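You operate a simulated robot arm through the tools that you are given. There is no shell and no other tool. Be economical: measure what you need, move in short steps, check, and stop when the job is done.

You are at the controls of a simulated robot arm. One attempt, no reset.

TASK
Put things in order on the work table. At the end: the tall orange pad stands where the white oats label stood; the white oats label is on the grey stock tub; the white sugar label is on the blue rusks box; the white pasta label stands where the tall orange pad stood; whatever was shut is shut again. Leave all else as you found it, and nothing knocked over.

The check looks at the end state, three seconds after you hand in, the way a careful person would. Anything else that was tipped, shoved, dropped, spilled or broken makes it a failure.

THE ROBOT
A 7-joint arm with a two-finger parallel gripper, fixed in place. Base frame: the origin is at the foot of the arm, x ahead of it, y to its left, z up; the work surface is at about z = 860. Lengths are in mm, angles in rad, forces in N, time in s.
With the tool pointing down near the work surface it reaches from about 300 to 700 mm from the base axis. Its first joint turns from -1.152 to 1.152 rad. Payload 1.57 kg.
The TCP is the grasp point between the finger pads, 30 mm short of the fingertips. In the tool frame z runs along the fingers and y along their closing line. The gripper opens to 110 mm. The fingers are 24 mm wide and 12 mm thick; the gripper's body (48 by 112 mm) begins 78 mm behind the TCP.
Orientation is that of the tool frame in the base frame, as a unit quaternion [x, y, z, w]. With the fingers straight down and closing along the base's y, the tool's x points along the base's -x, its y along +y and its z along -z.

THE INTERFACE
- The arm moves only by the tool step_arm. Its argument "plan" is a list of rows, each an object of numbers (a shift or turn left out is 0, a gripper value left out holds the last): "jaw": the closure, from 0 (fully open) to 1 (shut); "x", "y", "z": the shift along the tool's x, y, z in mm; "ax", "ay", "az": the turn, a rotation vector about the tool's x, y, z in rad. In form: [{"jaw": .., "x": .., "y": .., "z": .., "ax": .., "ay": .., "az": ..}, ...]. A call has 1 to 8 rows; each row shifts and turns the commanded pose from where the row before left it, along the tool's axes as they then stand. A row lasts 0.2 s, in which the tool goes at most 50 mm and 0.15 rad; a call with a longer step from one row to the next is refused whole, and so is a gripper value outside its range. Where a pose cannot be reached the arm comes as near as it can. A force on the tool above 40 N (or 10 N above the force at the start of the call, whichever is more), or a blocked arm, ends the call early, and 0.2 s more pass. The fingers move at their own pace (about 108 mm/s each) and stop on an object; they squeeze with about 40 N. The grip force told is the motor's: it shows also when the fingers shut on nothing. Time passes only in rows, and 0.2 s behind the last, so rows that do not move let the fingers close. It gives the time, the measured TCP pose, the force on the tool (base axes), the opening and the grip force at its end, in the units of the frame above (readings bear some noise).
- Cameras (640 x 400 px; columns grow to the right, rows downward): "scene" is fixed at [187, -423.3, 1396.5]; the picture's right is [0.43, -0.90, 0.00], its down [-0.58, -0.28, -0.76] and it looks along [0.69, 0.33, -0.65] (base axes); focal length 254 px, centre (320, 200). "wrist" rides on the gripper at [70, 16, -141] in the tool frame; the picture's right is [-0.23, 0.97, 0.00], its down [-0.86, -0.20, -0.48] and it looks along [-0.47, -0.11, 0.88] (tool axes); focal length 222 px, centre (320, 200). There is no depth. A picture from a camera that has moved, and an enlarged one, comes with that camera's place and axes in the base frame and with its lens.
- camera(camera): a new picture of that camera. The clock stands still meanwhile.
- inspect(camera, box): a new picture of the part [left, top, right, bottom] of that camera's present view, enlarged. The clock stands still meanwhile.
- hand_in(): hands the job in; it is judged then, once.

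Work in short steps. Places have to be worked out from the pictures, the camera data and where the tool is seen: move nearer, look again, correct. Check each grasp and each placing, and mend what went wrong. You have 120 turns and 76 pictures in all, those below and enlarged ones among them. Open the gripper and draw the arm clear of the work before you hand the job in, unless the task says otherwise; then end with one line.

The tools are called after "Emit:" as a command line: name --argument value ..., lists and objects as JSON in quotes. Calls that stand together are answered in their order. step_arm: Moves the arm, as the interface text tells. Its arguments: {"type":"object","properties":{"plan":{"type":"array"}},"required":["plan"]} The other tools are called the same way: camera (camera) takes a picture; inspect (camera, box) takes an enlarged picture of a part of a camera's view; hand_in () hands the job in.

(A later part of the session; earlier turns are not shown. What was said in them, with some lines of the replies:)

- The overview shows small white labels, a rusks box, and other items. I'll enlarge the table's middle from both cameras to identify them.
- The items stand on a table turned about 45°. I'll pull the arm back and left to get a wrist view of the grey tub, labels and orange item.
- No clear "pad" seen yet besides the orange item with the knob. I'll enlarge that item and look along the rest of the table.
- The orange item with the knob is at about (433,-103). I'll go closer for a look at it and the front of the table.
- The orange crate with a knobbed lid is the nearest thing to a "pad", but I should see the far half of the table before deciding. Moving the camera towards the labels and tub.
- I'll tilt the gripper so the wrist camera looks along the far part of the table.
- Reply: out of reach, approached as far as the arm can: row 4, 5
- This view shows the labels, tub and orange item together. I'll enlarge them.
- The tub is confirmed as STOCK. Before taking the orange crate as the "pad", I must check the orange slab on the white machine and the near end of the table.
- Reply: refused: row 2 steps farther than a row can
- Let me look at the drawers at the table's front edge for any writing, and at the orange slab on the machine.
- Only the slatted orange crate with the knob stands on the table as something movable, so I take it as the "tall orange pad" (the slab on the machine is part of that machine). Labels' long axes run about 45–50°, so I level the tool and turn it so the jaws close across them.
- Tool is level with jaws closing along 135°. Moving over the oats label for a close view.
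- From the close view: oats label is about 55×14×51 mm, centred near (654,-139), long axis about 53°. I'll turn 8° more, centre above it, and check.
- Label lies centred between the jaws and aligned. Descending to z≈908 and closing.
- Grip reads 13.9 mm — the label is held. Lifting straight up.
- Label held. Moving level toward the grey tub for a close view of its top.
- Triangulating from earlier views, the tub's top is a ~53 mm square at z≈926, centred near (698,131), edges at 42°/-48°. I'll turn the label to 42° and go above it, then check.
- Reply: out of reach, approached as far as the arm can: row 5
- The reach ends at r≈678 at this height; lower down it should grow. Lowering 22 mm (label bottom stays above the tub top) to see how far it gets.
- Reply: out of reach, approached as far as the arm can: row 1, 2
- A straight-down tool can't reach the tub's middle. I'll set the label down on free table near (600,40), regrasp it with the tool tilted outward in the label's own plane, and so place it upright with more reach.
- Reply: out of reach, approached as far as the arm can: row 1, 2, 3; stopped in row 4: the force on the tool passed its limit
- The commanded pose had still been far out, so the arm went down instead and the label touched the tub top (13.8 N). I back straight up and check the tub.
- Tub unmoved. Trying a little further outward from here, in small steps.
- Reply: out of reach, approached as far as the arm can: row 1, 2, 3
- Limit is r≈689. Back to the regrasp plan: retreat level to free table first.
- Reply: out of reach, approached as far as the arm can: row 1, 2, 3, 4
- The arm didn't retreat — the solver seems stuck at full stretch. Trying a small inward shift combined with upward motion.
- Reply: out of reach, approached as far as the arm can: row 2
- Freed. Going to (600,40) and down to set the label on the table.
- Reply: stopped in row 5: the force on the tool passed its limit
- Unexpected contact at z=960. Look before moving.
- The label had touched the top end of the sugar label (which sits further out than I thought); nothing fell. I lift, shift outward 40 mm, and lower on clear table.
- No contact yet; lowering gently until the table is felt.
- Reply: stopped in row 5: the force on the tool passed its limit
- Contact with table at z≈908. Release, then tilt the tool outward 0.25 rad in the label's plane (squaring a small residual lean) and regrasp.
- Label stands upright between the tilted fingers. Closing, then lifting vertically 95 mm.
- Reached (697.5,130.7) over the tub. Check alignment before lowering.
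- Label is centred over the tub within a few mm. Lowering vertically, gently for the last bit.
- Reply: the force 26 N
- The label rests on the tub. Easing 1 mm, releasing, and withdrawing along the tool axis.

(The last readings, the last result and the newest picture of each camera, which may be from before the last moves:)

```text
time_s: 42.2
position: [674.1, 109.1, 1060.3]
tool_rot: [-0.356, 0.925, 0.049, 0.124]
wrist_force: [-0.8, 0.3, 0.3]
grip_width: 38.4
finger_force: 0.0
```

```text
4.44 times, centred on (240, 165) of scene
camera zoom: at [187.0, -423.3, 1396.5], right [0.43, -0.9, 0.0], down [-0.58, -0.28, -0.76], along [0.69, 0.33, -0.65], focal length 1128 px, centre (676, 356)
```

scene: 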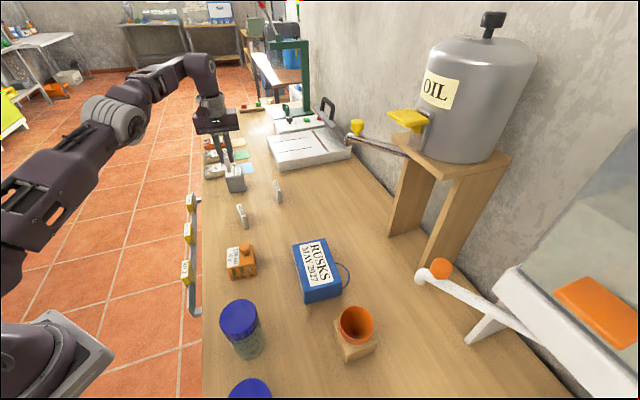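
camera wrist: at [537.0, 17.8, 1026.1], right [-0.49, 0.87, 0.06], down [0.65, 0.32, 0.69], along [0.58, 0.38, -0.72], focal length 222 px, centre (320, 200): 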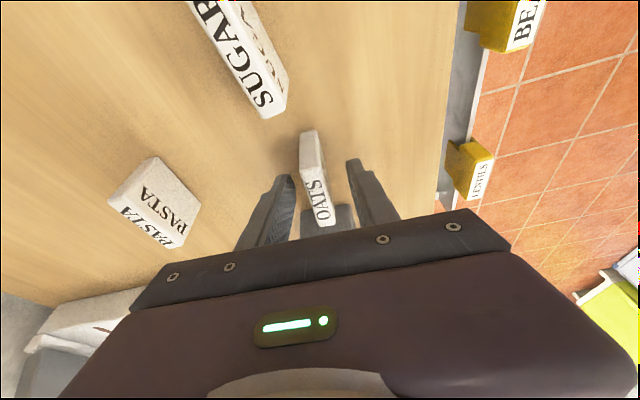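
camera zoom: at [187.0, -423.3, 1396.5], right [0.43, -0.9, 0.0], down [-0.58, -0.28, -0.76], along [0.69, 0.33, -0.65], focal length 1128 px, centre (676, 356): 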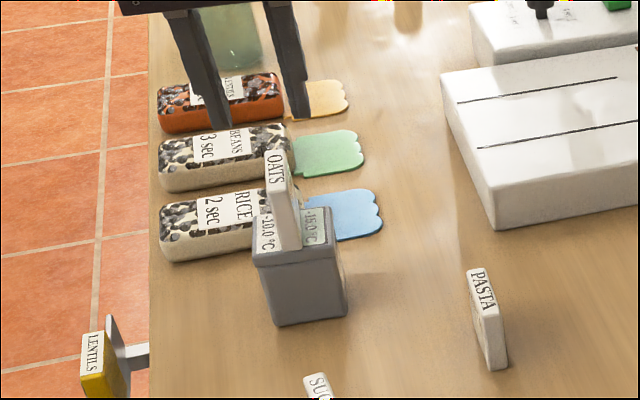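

Oats stands on the tub. Straightening the tool and moving back over the orange crate (est. (443,-98)), jaws fully opened.

Emit:
step_arm --plan '[{"ay": 0.125, "jaw": 0.1}, {"ay": 0.125}, {"x": 45}, {"x": 45}, {"x": 45}, {"x": 45}, {"x": 45}, {"x": 45}]'

Emit:
step_arm --plan '[{"x": 40, "z": 15}, {"z": 15}, {}]'

Emit:
camera --camera "wrist"

```text
time_s: 44.0
position: [466.4, -70.2, 1046.1]
tool_rot: [-0.358, 0.934, 0.004, 0.008]
wrist_force: [0.0, -0.9, -0.8]
grip_width: 98.7
finger_force: 0.1
out of reach, approached as far as the arm can: row 2
```

```text
time_s: 44.8
position: [441.1, -96.3, 1019.9]
tool_rot: [-0.359, 0.933, 0.004, 0.009]
wrist_force: [-0.4, 0.2, -0.2]
grip_width: 99.2
finger_force: 0.2
```

```text
31 pictures are left
camera wrist: at [375.4, -132.9, 1159.2], right [-0.48, 0.87, 0.01], down [0.76, 0.42, 0.49], along [0.43, 0.24, -0.87], focal length 222 px, centre (320, 200)
```

wrist: 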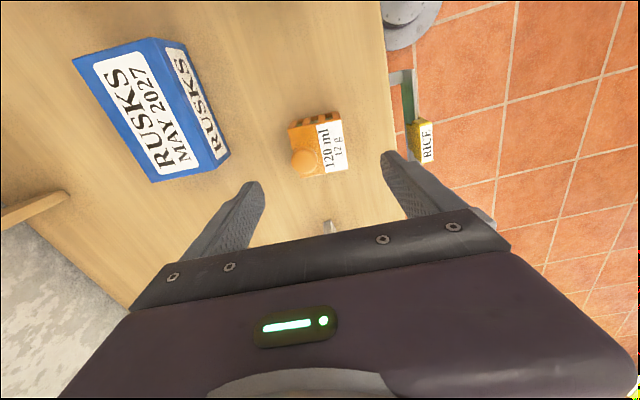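

Emit:
inspect --camera "wrist" --box '[260, 90, 380, 190]'

```text
4.00 times, centred on (320, 140) of wrist
camera zoom: at [375.4, -132.9, 1159.2], right [-0.48, 0.87, 0.01], down [0.76, 0.42, 0.49], along [0.43, 0.24, -0.87], focal length 888 px, centre (320, 440)
```

zoom: 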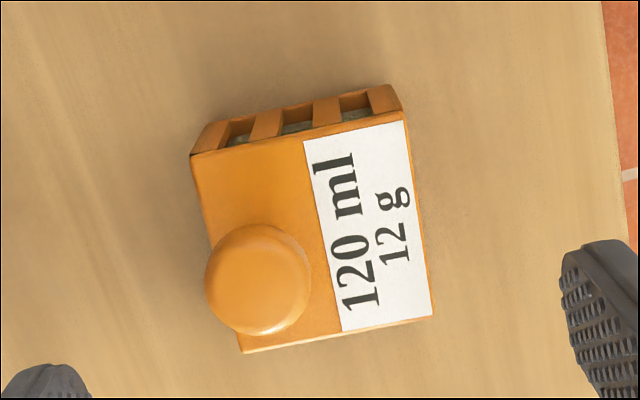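

The crate: ~57 mm cube, top z≈918, centred (440.5,-96.3), turned ~40°. I trim yaw/tilt slightly, descend to z≈903 and grip the body below the lid.

Emit:
step_arm --plan '[{"az": 0.05, "ay": 0.02, "jaw": 0.18}, {"z": 40}, {"z": 40}, {"z": 37}, {}, {"jaw": 1}, {}, {}]'

```text
time_s: 46.6
position: [438.6, -95.3, 900.6]
tool_rot: [-0.336, 0.942, 0.001, -0.001]
wrist_force: [0.6, 0.5, -0.3]
grip_width: 59.3
finger_force: 39.8
```

Gripped at 59 mm. Lifting straight up.

Emit:
step_arm --plan '[{"z": -15}, {"z": -30}, {"z": -40}, {"z": -25}, {}]'

Emit:
inspect --camera "scene" --box '[190, 150, 350, 310]'

```text
time_s: 47.8
position: [440.0, -95.3, 1011.6]
tool_rot: [-0.335, 0.942, 0.001, -0.001]
wrist_force: [-0.6, 0.8, -0.3]
grip_width: 23.6
finger_force: 35.8
```

```text
2.50 times, centred on (270, 230) of scene
camera zoom: at [187.0, -423.3, 1396.5], right [0.43, -0.9, 0.0], down [-0.58, -0.28, -0.76], along [0.69, 0.33, -0.65], focal length 634 px, centre (445, 125)
```

zoom: 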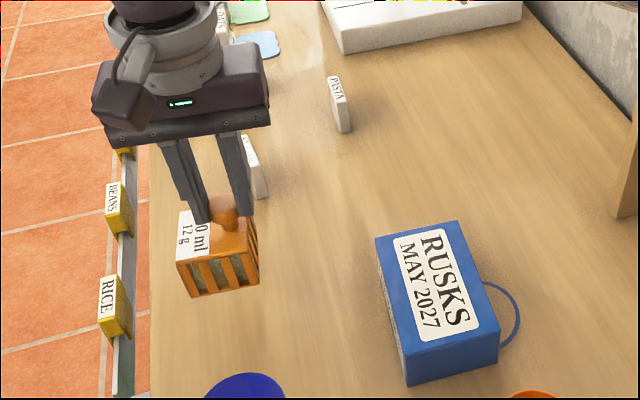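

Grip width is now 23.6 mm: the fingers slid up the body and hold the knob. Looking closely at how it hangs.

Emit:
camera --camera "wrist"

Emit:
inspect --camera "scene" --box '[210, 210, 290, 290]'

```text
28 pictures are left
camera wrist: at [375.8, -126.9, 1153.3], right [-0.44, 0.9, 0.0], down [0.79, 0.39, 0.48], along [0.43, 0.21, -0.88], focal length 222 px, centre (320, 200)
```

wrist: 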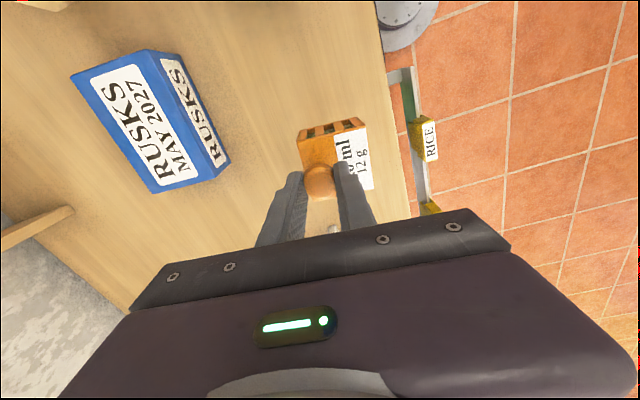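

```text
5.00 times, centred on (250, 250) of scene
camera zoom: at [187.0, -423.3, 1396.5], right [0.43, -0.9, 0.0], down [-0.58, -0.28, -0.76], along [0.69, 0.33, -0.65], focal length 1269 px, centre (670, -50)
```

zoom: 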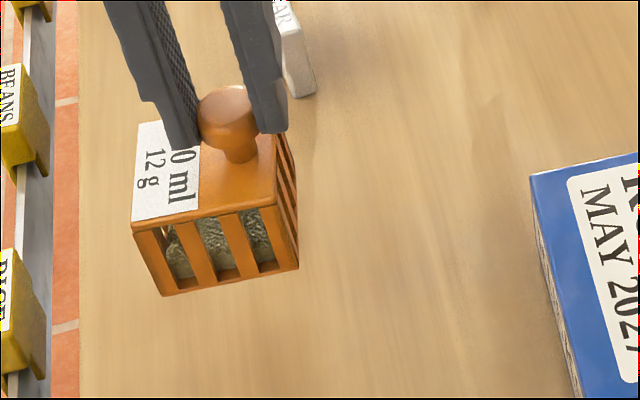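

The crate hangs level from its knob (the ball sits well inside the fingers), with its centre about 16 mm along tool +y from the TCP and bottom ≈ z 912. I carry it smoothly to the oats spot.

Emit:
step_arm --plan '[{"x": -10, "y": -13}, {"x": -17, "y": -23.5}, {"x": -20, "y": -27}, {"x": -20, "y": -27}, {"x": -20, "y": -27}, {"x": -20, "y": -27}, {"x": -17, "y": -24}, {"x": -11, "y": -16}]'

Emit:
camera --camera "wrist"

```text
time_s: 49.6
position: [663.3, -154.9, 1010.0]
tool_rot: [-0.336, 0.942, 0.002, -0.002]
wrist_force: [-0.4, -0.2, -0.3]
grip_width: 24.0
finger_force: 36.2
```

```text
26 pictures are left
camera wrist: at [598.1, -186.9, 1151.6], right [-0.44, 0.9, 0.0], down [0.79, 0.39, 0.47], along [0.43, 0.21, -0.88], focal length 222 px, centre (320, 200)
```

wrist: 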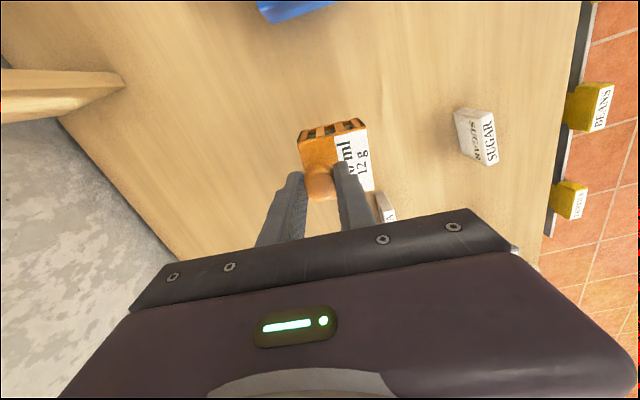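

Crate centre is around (650,-146); nudge ~6 mm toward the exact oats spot and lower.

Emit:
step_arm --plan '[{"x": -5, "y": 3.7}, {"z": 20}, {"z": 18}, {"z": 4}, {"z": 3}, {}]'

Emit:
inspect --camera "scene" --box '[240, 150, 360, 250]'

```text
time_s: 51.0
position: [662.9, -148.1, 966.0]
tool_rot: [-0.337, 0.941, 0.001, -0.001]
wrist_force: [-0.1, 0.8, -0.2]
grip_width: 23.9
finger_force: 35.9
```

```text
4.00 times, centred on (300, 200) of scene
camera zoom: at [187.1, -423.3, 1396.5], right [0.43, -0.9, 0.0], down [-0.58, -0.28, -0.76], along [0.69, 0.33, -0.65], focal length 1015 px, centre (400, 200)
```

zoom: 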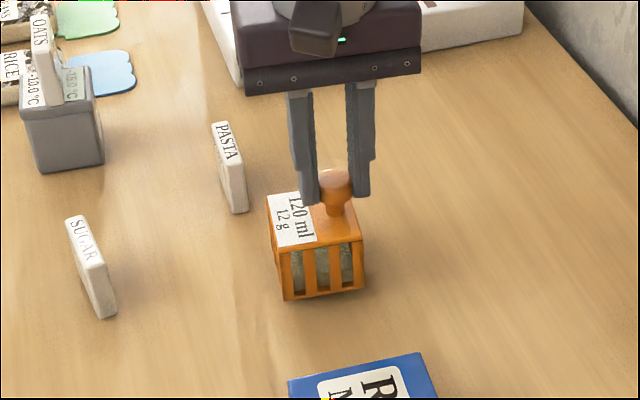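

About 5–6 mm above the table; lowering in small steps until contact.

Emit:
step_arm --plan '[{"z": 2}, {"z": 2}, {"z": 1.5}, {"z": 1.5}, {"z": 1.5}, {}]'

```text
time_s: 52.4
position: [664.7, -147.0, 958.0]
tool_rot: [-0.336, 0.942, 0.0, -0.001]
wrist_force: [-0.1, 0.2, -0.8]
grip_width: 23.8
finger_force: 36.3
```

Emit:
step_arm --plan '[{"z": 1.5}, {"z": 1.5}, {"z": 1.5}, {"z": 1.5}, {}]'

Emit:
inspect --camera "scene" --box '[260, 170, 350, 240]'

```text
time_s: 53.6
position: [664.4, -147.2, 952.7]
tool_rot: [-0.336, 0.942, 0.0, 0.0]
wrist_force: [5.6, -0.8, 30.2]
grip_width: 24.0
finger_force: 35.9
```

```text
5.71 times, centred on (305, 205) of scene
camera zoom: at [186.5, -423.2, 1396.6], right [0.43, -0.9, 0.0], down [-0.58, -0.28, -0.76], along [0.69, 0.33, -0.65], focal length 1450 px, centre (406, 171)
```

zoom: 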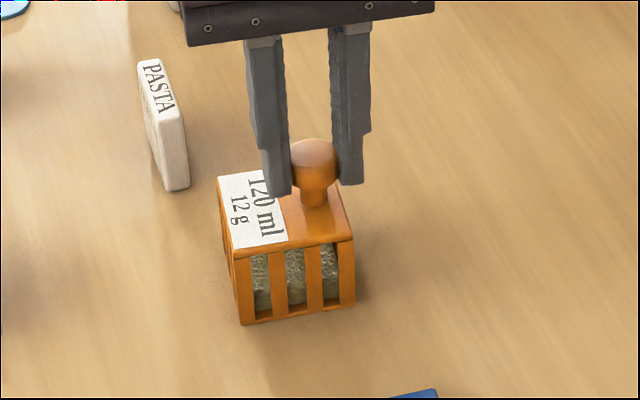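

On the table now. Ease up, release the knob and rise.

Emit:
step_arm --plan '[{"z": -1.5}, {"jaw": 0.55}, {}, {"z": -20}, {"z": -30}, {}]'

Emit:
camera --camera "wrist"

```text
time_s: 55.0
position: [665.1, -148.7, 1004.0]
tool_rot: [-0.335, 0.942, 0.0, -0.001]
wrist_force: [0.1, -0.4, 1.5]
grip_width: 49.1
finger_force: 0.0
```

```text
23 pictures are left
camera wrist: at [599.6, -180.8, 1146.0], right [-0.44, 0.9, 0.0], down [0.79, 0.39, 0.48], along [0.43, 0.21, -0.88], focal length 222 px, centre (320, 200)
```

wrist: 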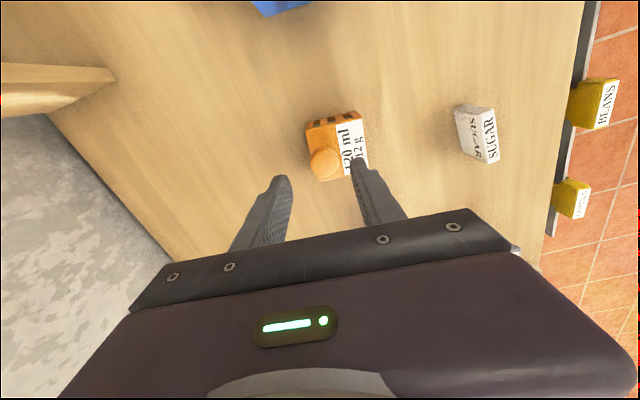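

Crate stands at about (648,-138), essentially on the oats spot. Next the pasta label; moving for a close view.

Emit:
step_arm --plan '[{"x": -22, "y": 39}, {"x": -22, "y": 39}, {}]'

Emit:
inspect --camera "wrist" --box '[240, 130, 400, 230]'

```text
time_s: 55.8
position: [649.0, -59.1, 1000.4]
tool_rot: [-0.335, 0.942, 0.001, -0.001]
wrist_force: [0.0, 0.4, -0.1]
grip_width: 49.3
finger_force: 0.1
```

```text
4.00 times, centred on (320, 180) of wrist
camera zoom: at [584.7, -90.6, 1142.4], right [-0.44, 0.9, 0.0], down [0.79, 0.39, 0.48], along [0.43, 0.21, -0.88], focal length 888 px, centre (320, 280)
```

zoom: 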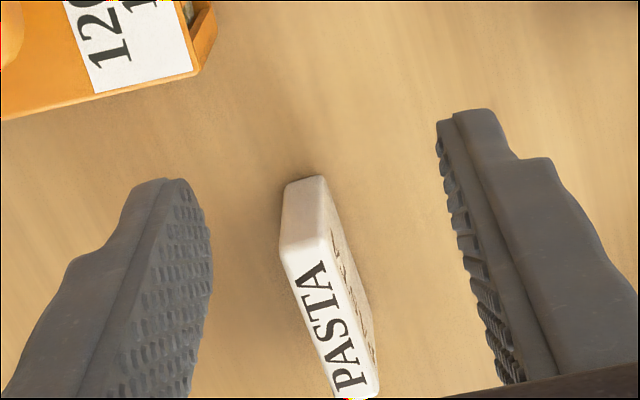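

Pasta: near end (690.7,-44), long axis 41°, centre ≈(711,-26) — slightly beyond vertical reach, so I tilt 0.3 rad in its plane and approach a point ~8 mm nearer than its centre.

Emit:
step_arm --plan '[{"az": -0.035}, {"ay": -0.15}, {"ay": -0.15}, {"x": -15.4, "y": -5.4, "z": 18.7}, {"x": -15.4, "y": -5.4, "z": 18.7}, {"x": -15.4, "y": -5.4, "z": 18.7}, {}]'

Emit:
camera --camera "wrist"

```text
time_s: 57.4
position: [704.9, -30.7, 960.2]
tool_rot: [-0.348, 0.926, 0.053, 0.139]
wrist_force: [0.3, 0.1, -0.3]
grip_width: 49.5
finger_force: 0.0
```

```text
21 pictures are left
camera wrist: at [612.8, -90.7, 1075.2], right [-0.48, 0.88, 0.07], down [0.64, 0.3, 0.71], along [0.6, 0.38, -0.7], focal length 222 px, centre (320, 200)
```

wrist: 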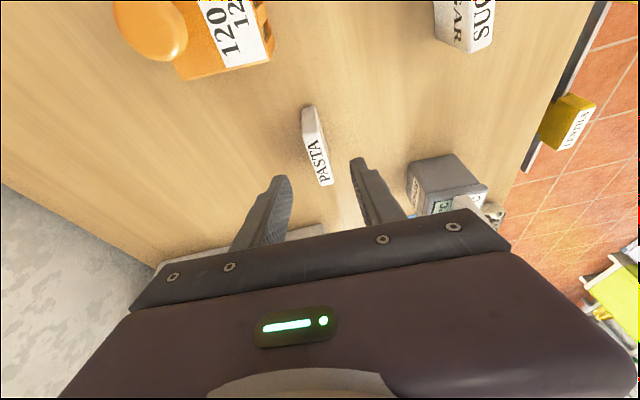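

Aligned with the label between the jaws. Descend vertically to z≈910 and grip.

Emit:
step_arm --plan '[{"x": 7.5, "z": 24}, {"x": 7.3, "z": 23.5}, {}, {"jaw": 1}, {}, {}, {}]'

```text
time_s: 59.0
position: [705.6, -30.3, 912.6]
tool_rot: [-0.348, 0.925, 0.053, 0.14]
wrist_force: [0.5, -0.2, -0.7]
grip_width: 13.7
finger_force: 30.5
```

Grip 13.7 mm. Lift vertically, then carry to the crate's old place.

Emit:
step_arm --plan '[{"x": -9.3, "z": -30.2}, {"x": -9.3, "z": -30.2}, {"x": -9.3, "z": -30.2}, {}]'

Emit:
step_arm --plan '[{"x": 34.2, "y": 17.9, "z": -10.6}, {"x": 34.2, "y": 17.9, "z": -10.6}, {"x": 34.2, "y": 17.9, "z": -10.6}, {"x": 34.2, "y": 17.9, "z": -10.6}, {"x": 34.2, "y": 17.9, "z": -10.6}, {"x": 34.2, "y": 17.9, "z": -10.6}, {"x": 34.2, "y": 17.9, "z": -10.6}, {}]'

Emit:
camera --camera "scene"

```text
time_s: 60.0
position: [703.0, -31.2, 1010.2]
tool_rot: [-0.348, 0.926, 0.054, 0.138]
wrist_force: [0.5, 0.5, -0.4]
grip_width: 13.8
finger_force: 30.4
```

```text
time_s: 61.8
position: [430.1, -104.5, 1008.0]
tool_rot: [-0.349, 0.925, 0.053, 0.139]
wrist_force: [0.3, 0.5, -0.3]
grip_width: 13.7
finger_force: 30.1
```

```text
20 pictures are left
```

scene: 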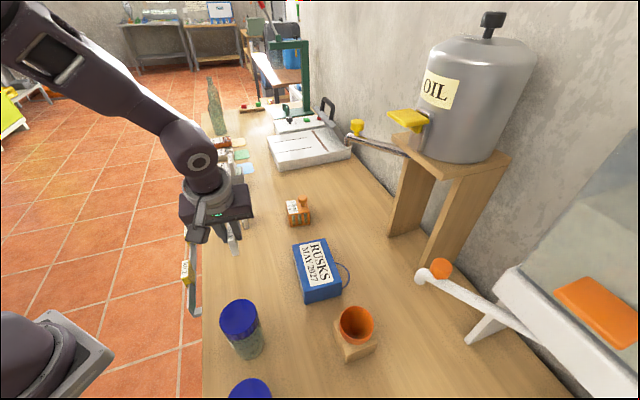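

Slight correction and descending to just above the table.

Emit:
step_arm --plan '[{"x": 7, "z": 28.5}, {"x": 7, "z": 28.5}, {"x": 7, "z": 28.5}, {}, {"x": 0.6, "z": 1.9}, {"x": 0.6, "z": 1.9}, {}]'

```text
time_s: 63.4
position: [435.7, -100.6, 916.0]
tool_rot: [-0.349, 0.925, 0.053, 0.139]
wrist_force: [0.6, -0.5, -0.2]
grip_width: 13.8
finger_force: 31.1
```

Emit:
step_arm --plan '[{"x": 0.5, "z": 1.4}, {"x": 0.5, "z": 1.4}, {"x": 0.5, "z": 1.4}, {}]'

Emit:
inspect --camera "scene" --box '[190, 210, 290, 300]'

```text
time_s: 64.4
position: [436.8, -99.8, 912.9]
tool_rot: [-0.348, 0.926, 0.051, 0.139]
wrist_force: [-5.4, 0.1, 17.5]
grip_width: 13.9
finger_force: 29.7
stopped in row 4: the force on the tool passed its limit (the readings are from after the stop); the commanded pose is now the measured one
```

```text
4.44 times, centred on (240, 255) of scene
camera zoom: at [186.7, -423.2, 1396.6], right [0.43, -0.9, 0.0], down [-0.58, -0.28, -0.76], along [0.69, 0.33, -0.65], focal length 1128 px, centre (676, -44)
```

zoom: 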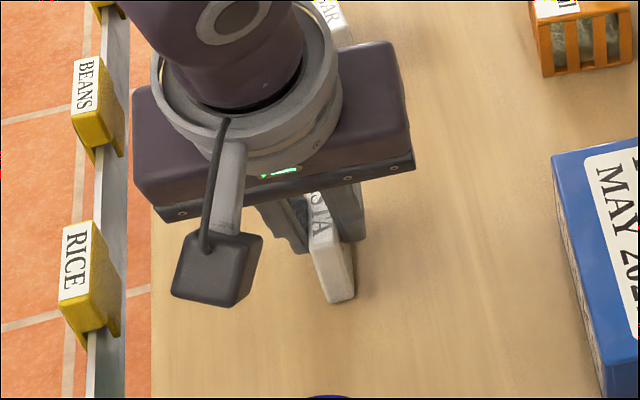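

On the table. Release and withdraw along the tool axis.

Emit:
step_arm --plan '[{"z": -0.8}, {"jaw": 0.6}, {}, {"z": -25}, {"z": -40}, {"z": -30}, {}]'

Emit:
camera --camera "wrist"

```text
time_s: 66.0
position: [415.9, -119.7, 1003.4]
tool_rot: [-0.349, 0.925, 0.053, 0.139]
wrist_force: [-0.6, -0.3, -0.3]
grip_width: 44.0
finger_force: 0.1
```

```text
18 pictures are left
camera wrist: at [323.1, -178.8, 1118.2], right [-0.48, 0.88, 0.07], down [0.64, 0.3, 0.71], along [0.6, 0.38, -0.7], focal length 222 px, centre (320, 200)
```

wrist: 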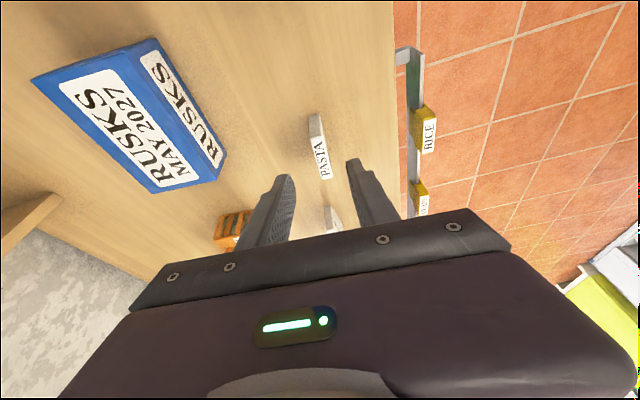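

Pasta stands in the crate's old place. Straighten the tool and go above the sugar label (est. (574,2)).

Emit:
step_arm --plan '[{"ay": 0.149}, {"ay": 0.149}, {"x": -40, "y": -2.3}, {"x": -40, "y": -2.3}, {"x": -40, "y": -2.3}, {"x": -40, "y": -2.3}, {"x": -39, "y": -2.3}, {}]'

Emit:
inspect --camera "wrist" --box '[240, 100, 400, 230]'

```text
time_s: 67.8
position: [573.9, 3.0, 1004.2]
tool_rot: [-0.353, 0.936, 0.001, 0.0]
wrist_force: [0.4, 0.6, 0.8]
grip_width: 43.8
finger_force: 0.0
```

```text
3.08 times, centred on (320, 165) of wrist
camera zoom: at [509.8, -31.2, 1145.6], right [-0.47, 0.88, 0.0], down [0.77, 0.41, 0.48], along [0.42, 0.23, -0.88], focal length 684 px, centre (320, 308)
```

zoom: 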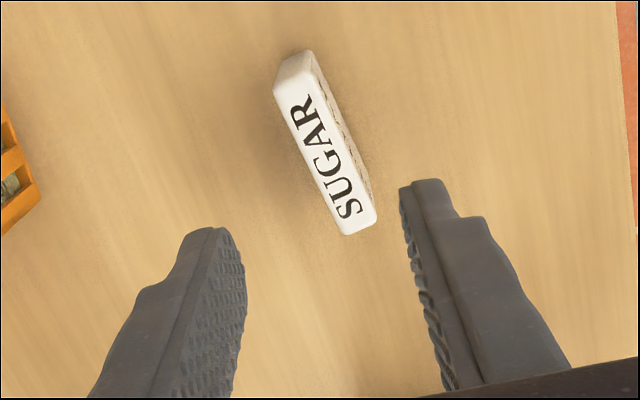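

Sugar: centre (569,3.5), long axis 53°. Turn 12°, correct and descend, then grip.

Emit:
step_arm --plan '[{"az": -0.105}, {"az": -0.105}, {"x": 2.5, "y": 4.2, "z": 30}, {"z": 35}, {"z": 30}, {"jaw": 1}, {}, {}]'

```text
time_s: 69.6
position: [568.1, 4.3, 909.8]
tool_rot: [-0.449, 0.894, 0.0, 0.0]
wrist_force: [0.2, 0.9, -0.5]
grip_width: 13.8
finger_force: 30.5
```

Gripped (13.8 mm). Lift, then move toward the rusks box for a close look.

Emit:
step_arm --plan '[{"z": -30}, {"z": -40}, {"z": -40}, {}]'

Emit:
step_arm --plan '[{"x": 40, "y": -9}, {"x": 40, "y": -9}, {"x": 40, "y": -9}, {"x": 40, "y": -9}, {"x": 40, "y": -9}, {"x": 40, "y": -9}, {}]'

Emit:
camera --camera "wrist"

```text
time_s: 70.6
position: [569.9, 5.0, 1017.5]
tool_rot: [-0.448, 0.894, 0.0, 0.0]
wrist_force: [0.0, 0.1, -0.6]
grip_width: 13.9
finger_force: 30.6
```

```text
time_s: 72.2
position: [466.2, -220.9, 1014.6]
tool_rot: [-0.449, 0.894, 0.0, 0.0]
wrist_force: [0.2, 0.4, 0.0]
grip_width: 14.0
finger_force: 30.5
```

```text
16 pictures are left
camera wrist: at [410.3, -268.1, 1156.9], right [-0.65, 0.76, 0.0], down [0.67, 0.57, 0.48], along [0.37, 0.31, -0.88], focal length 222 px, centre (320, 200)
```

wrist: 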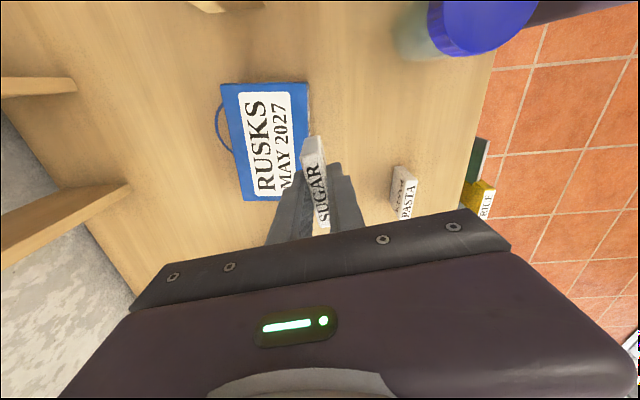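

Rusks box top: z≈913, centre ≈(497,-265), long axis 41°. Turn the label parallel to the box and centre it, then lower.

Emit:
step_arm --plan '[{"az": 0.105}, {"az": 0.105}, {"x": 3, "y": -26.7}, {"x": 3, "y": -26.7}, {"z": 20}, {"z": 20}, {}]'

Emit:
inspect --camera "scene" --box '[260, 200, 370, 310]'

```text
time_s: 73.8
position: [496.1, -266.0, 975.8]
tool_rot: [-0.352, 0.936, 0.0, 0.001]
wrist_force: [-0.2, -0.6, -0.1]
grip_width: 13.8
finger_force: 30.2
```

```text
3.64 times, centred on (315, 255) of scene
camera zoom: at [187.1, -423.3, 1396.5], right [0.43, -0.9, 0.0], down [-0.58, -0.28, -0.76], along [0.69, 0.33, -0.65], focal length 923 px, centre (338, 0)
```

zoom: 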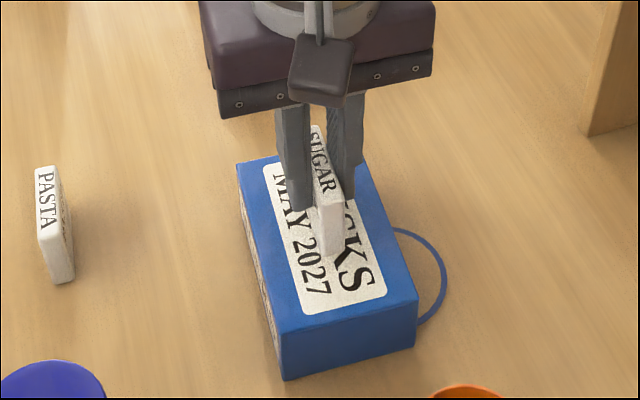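

Nicely centred. Lower gently until contact.

Emit:
step_arm --plan '[{"z": 5}, {"z": 2}, {"z": 1.5}, {"z": 1.5}, {}]'

```text
time_s: 75.0
position: [497.9, -265.3, 968.1]
tool_rot: [-0.353, 0.936, 0.0, 0.0]
wrist_force: [-0.7, -0.4, 0.2]
grip_width: 13.8
finger_force: 30.0
```

Emit:
step_arm --plan '[{"z": 1.5}, {"z": 1.5}, {"z": 1.5}, {"z": 1.5}, {}]'

```text
time_s: 76.2
position: [498.0, -263.7, 963.5]
tool_rot: [-0.353, 0.936, -0.001, 0.001]
wrist_force: [-5.7, 4.4, 31.2]
grip_width: 13.7
finger_force: 30.4
```

Contact felt. Ease up, release, and rise.

Emit:
step_arm --plan '[{"z": -1.5}, {"jaw": 0.6}, {}, {"z": -25}, {"z": -45}, {"z": -40}, {"z": -30}, {}]'

Emit:
step_arm --plan '[{"x": 25, "y": 25, "z": -20}, {"x": 25, "y": 25, "z": -20}, {"x": 25, "y": 25}, {"x": 25, "y": 25}, {}]'

Emit:
camera --camera "scene"

Emit:
inspect --camera "scene" --box '[200, 120, 370, 310]'

```text
time_s: 78.0
position: [499.2, -262.6, 1103.8]
tool_rot: [-0.353, 0.936, 0.001, 0.0]
wrist_force: [0.4, -0.4, -1.2]
grip_width: 44.4
finger_force: 0.1
```

```text
time_s: 79.2
position: [356.5, -253.6, 1141.1]
tool_rot: [-0.353, 0.936, -0.001, 0.001]
wrist_force: [-0.4, -1.0, 0.0]
grip_width: 43.7
finger_force: 0.1
```

```text
14 pictures are left
```

scene: 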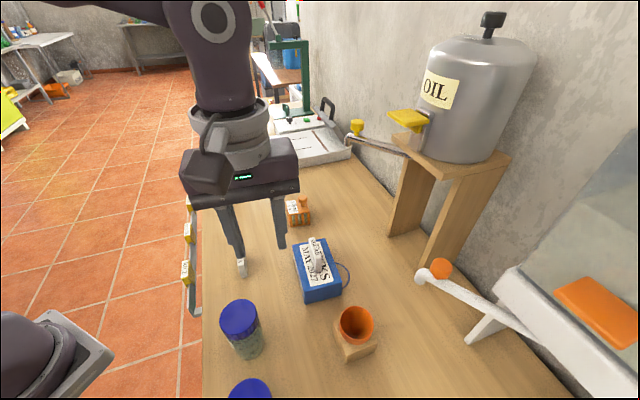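

```text
2.11 times, centred on (285, 215) of scene
camera zoom: at [187.0, -423.3, 1396.5], right [0.43, -0.9, 0.0], down [-0.58, -0.28, -0.76], along [0.69, 0.33, -0.65], focal length 534 px, centre (394, 168)
```

zoom: 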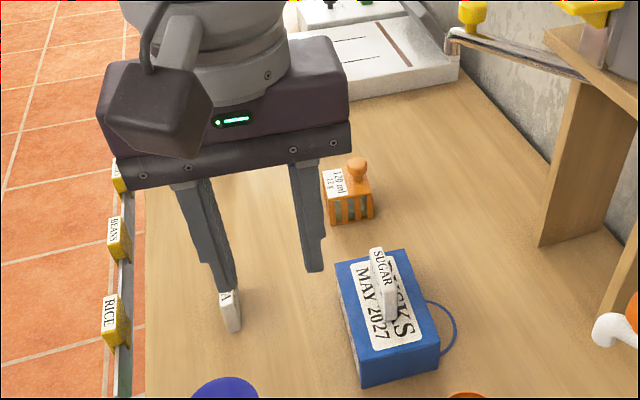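

All placed. Draw the arm clear to the left and do a final check.

Emit:
step_arm --plan '[{"z": -40, "jaw": 0}, {"z": -38}, {"x": -28, "y": 36}, {"x": -28, "y": 36}, {"x": -28, "y": 36}, {"x": -28, "y": 36}, {"x": -28, "y": 36}, {"x": -28, "y": 36}]'

Emit:
camera --camera "scene"

Emit:
inspect --camera "scene" --box '[190, 130, 360, 300]'

```text
time_s: 81.0
position: [339.1, 19.8, 1222.7]
tool_rot: [-0.351, 0.936, -0.001, 0.001]
wrist_force: [-0.6, 0.3, -0.4]
grip_width: 110.0
finger_force: 0.1
```

```text
12 pictures are left
```

scene: 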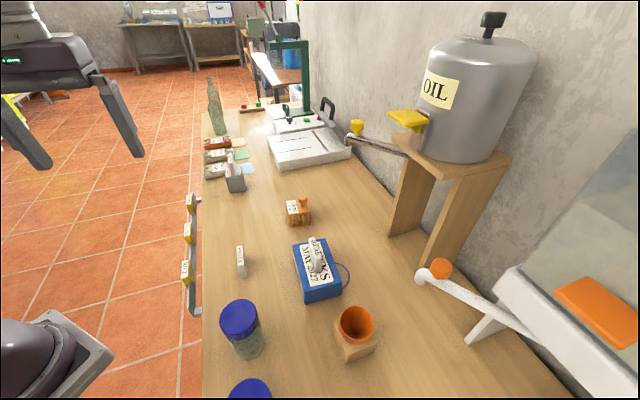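

```text
2.35 times, centred on (275, 215) of scene
camera zoom: at [187.0, -423.3, 1396.5], right [0.43, -0.9, 0.0], down [-0.58, -0.28, -0.76], along [0.69, 0.33, -0.65], focal length 597 px, centre (426, 165)
```

zoom: 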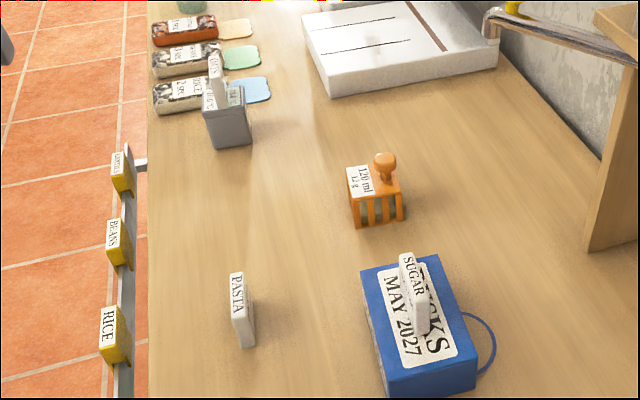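

Everything is in place: oats label on the tub, crate on the oats spot, pasta label on the crate's old spot, sugar label on the rusks box. All stand upright, nothing else has moved, and the arm is clear with the gripper open.

Emit:
hand_in

```text
The job is handed in.
```

I handed the job in with all four moves done, taking the slatted orange crate with the knob as the "tall orange pad" because nothing else orange and movable stood on the table; nothing was knocked over and nothing was opened.
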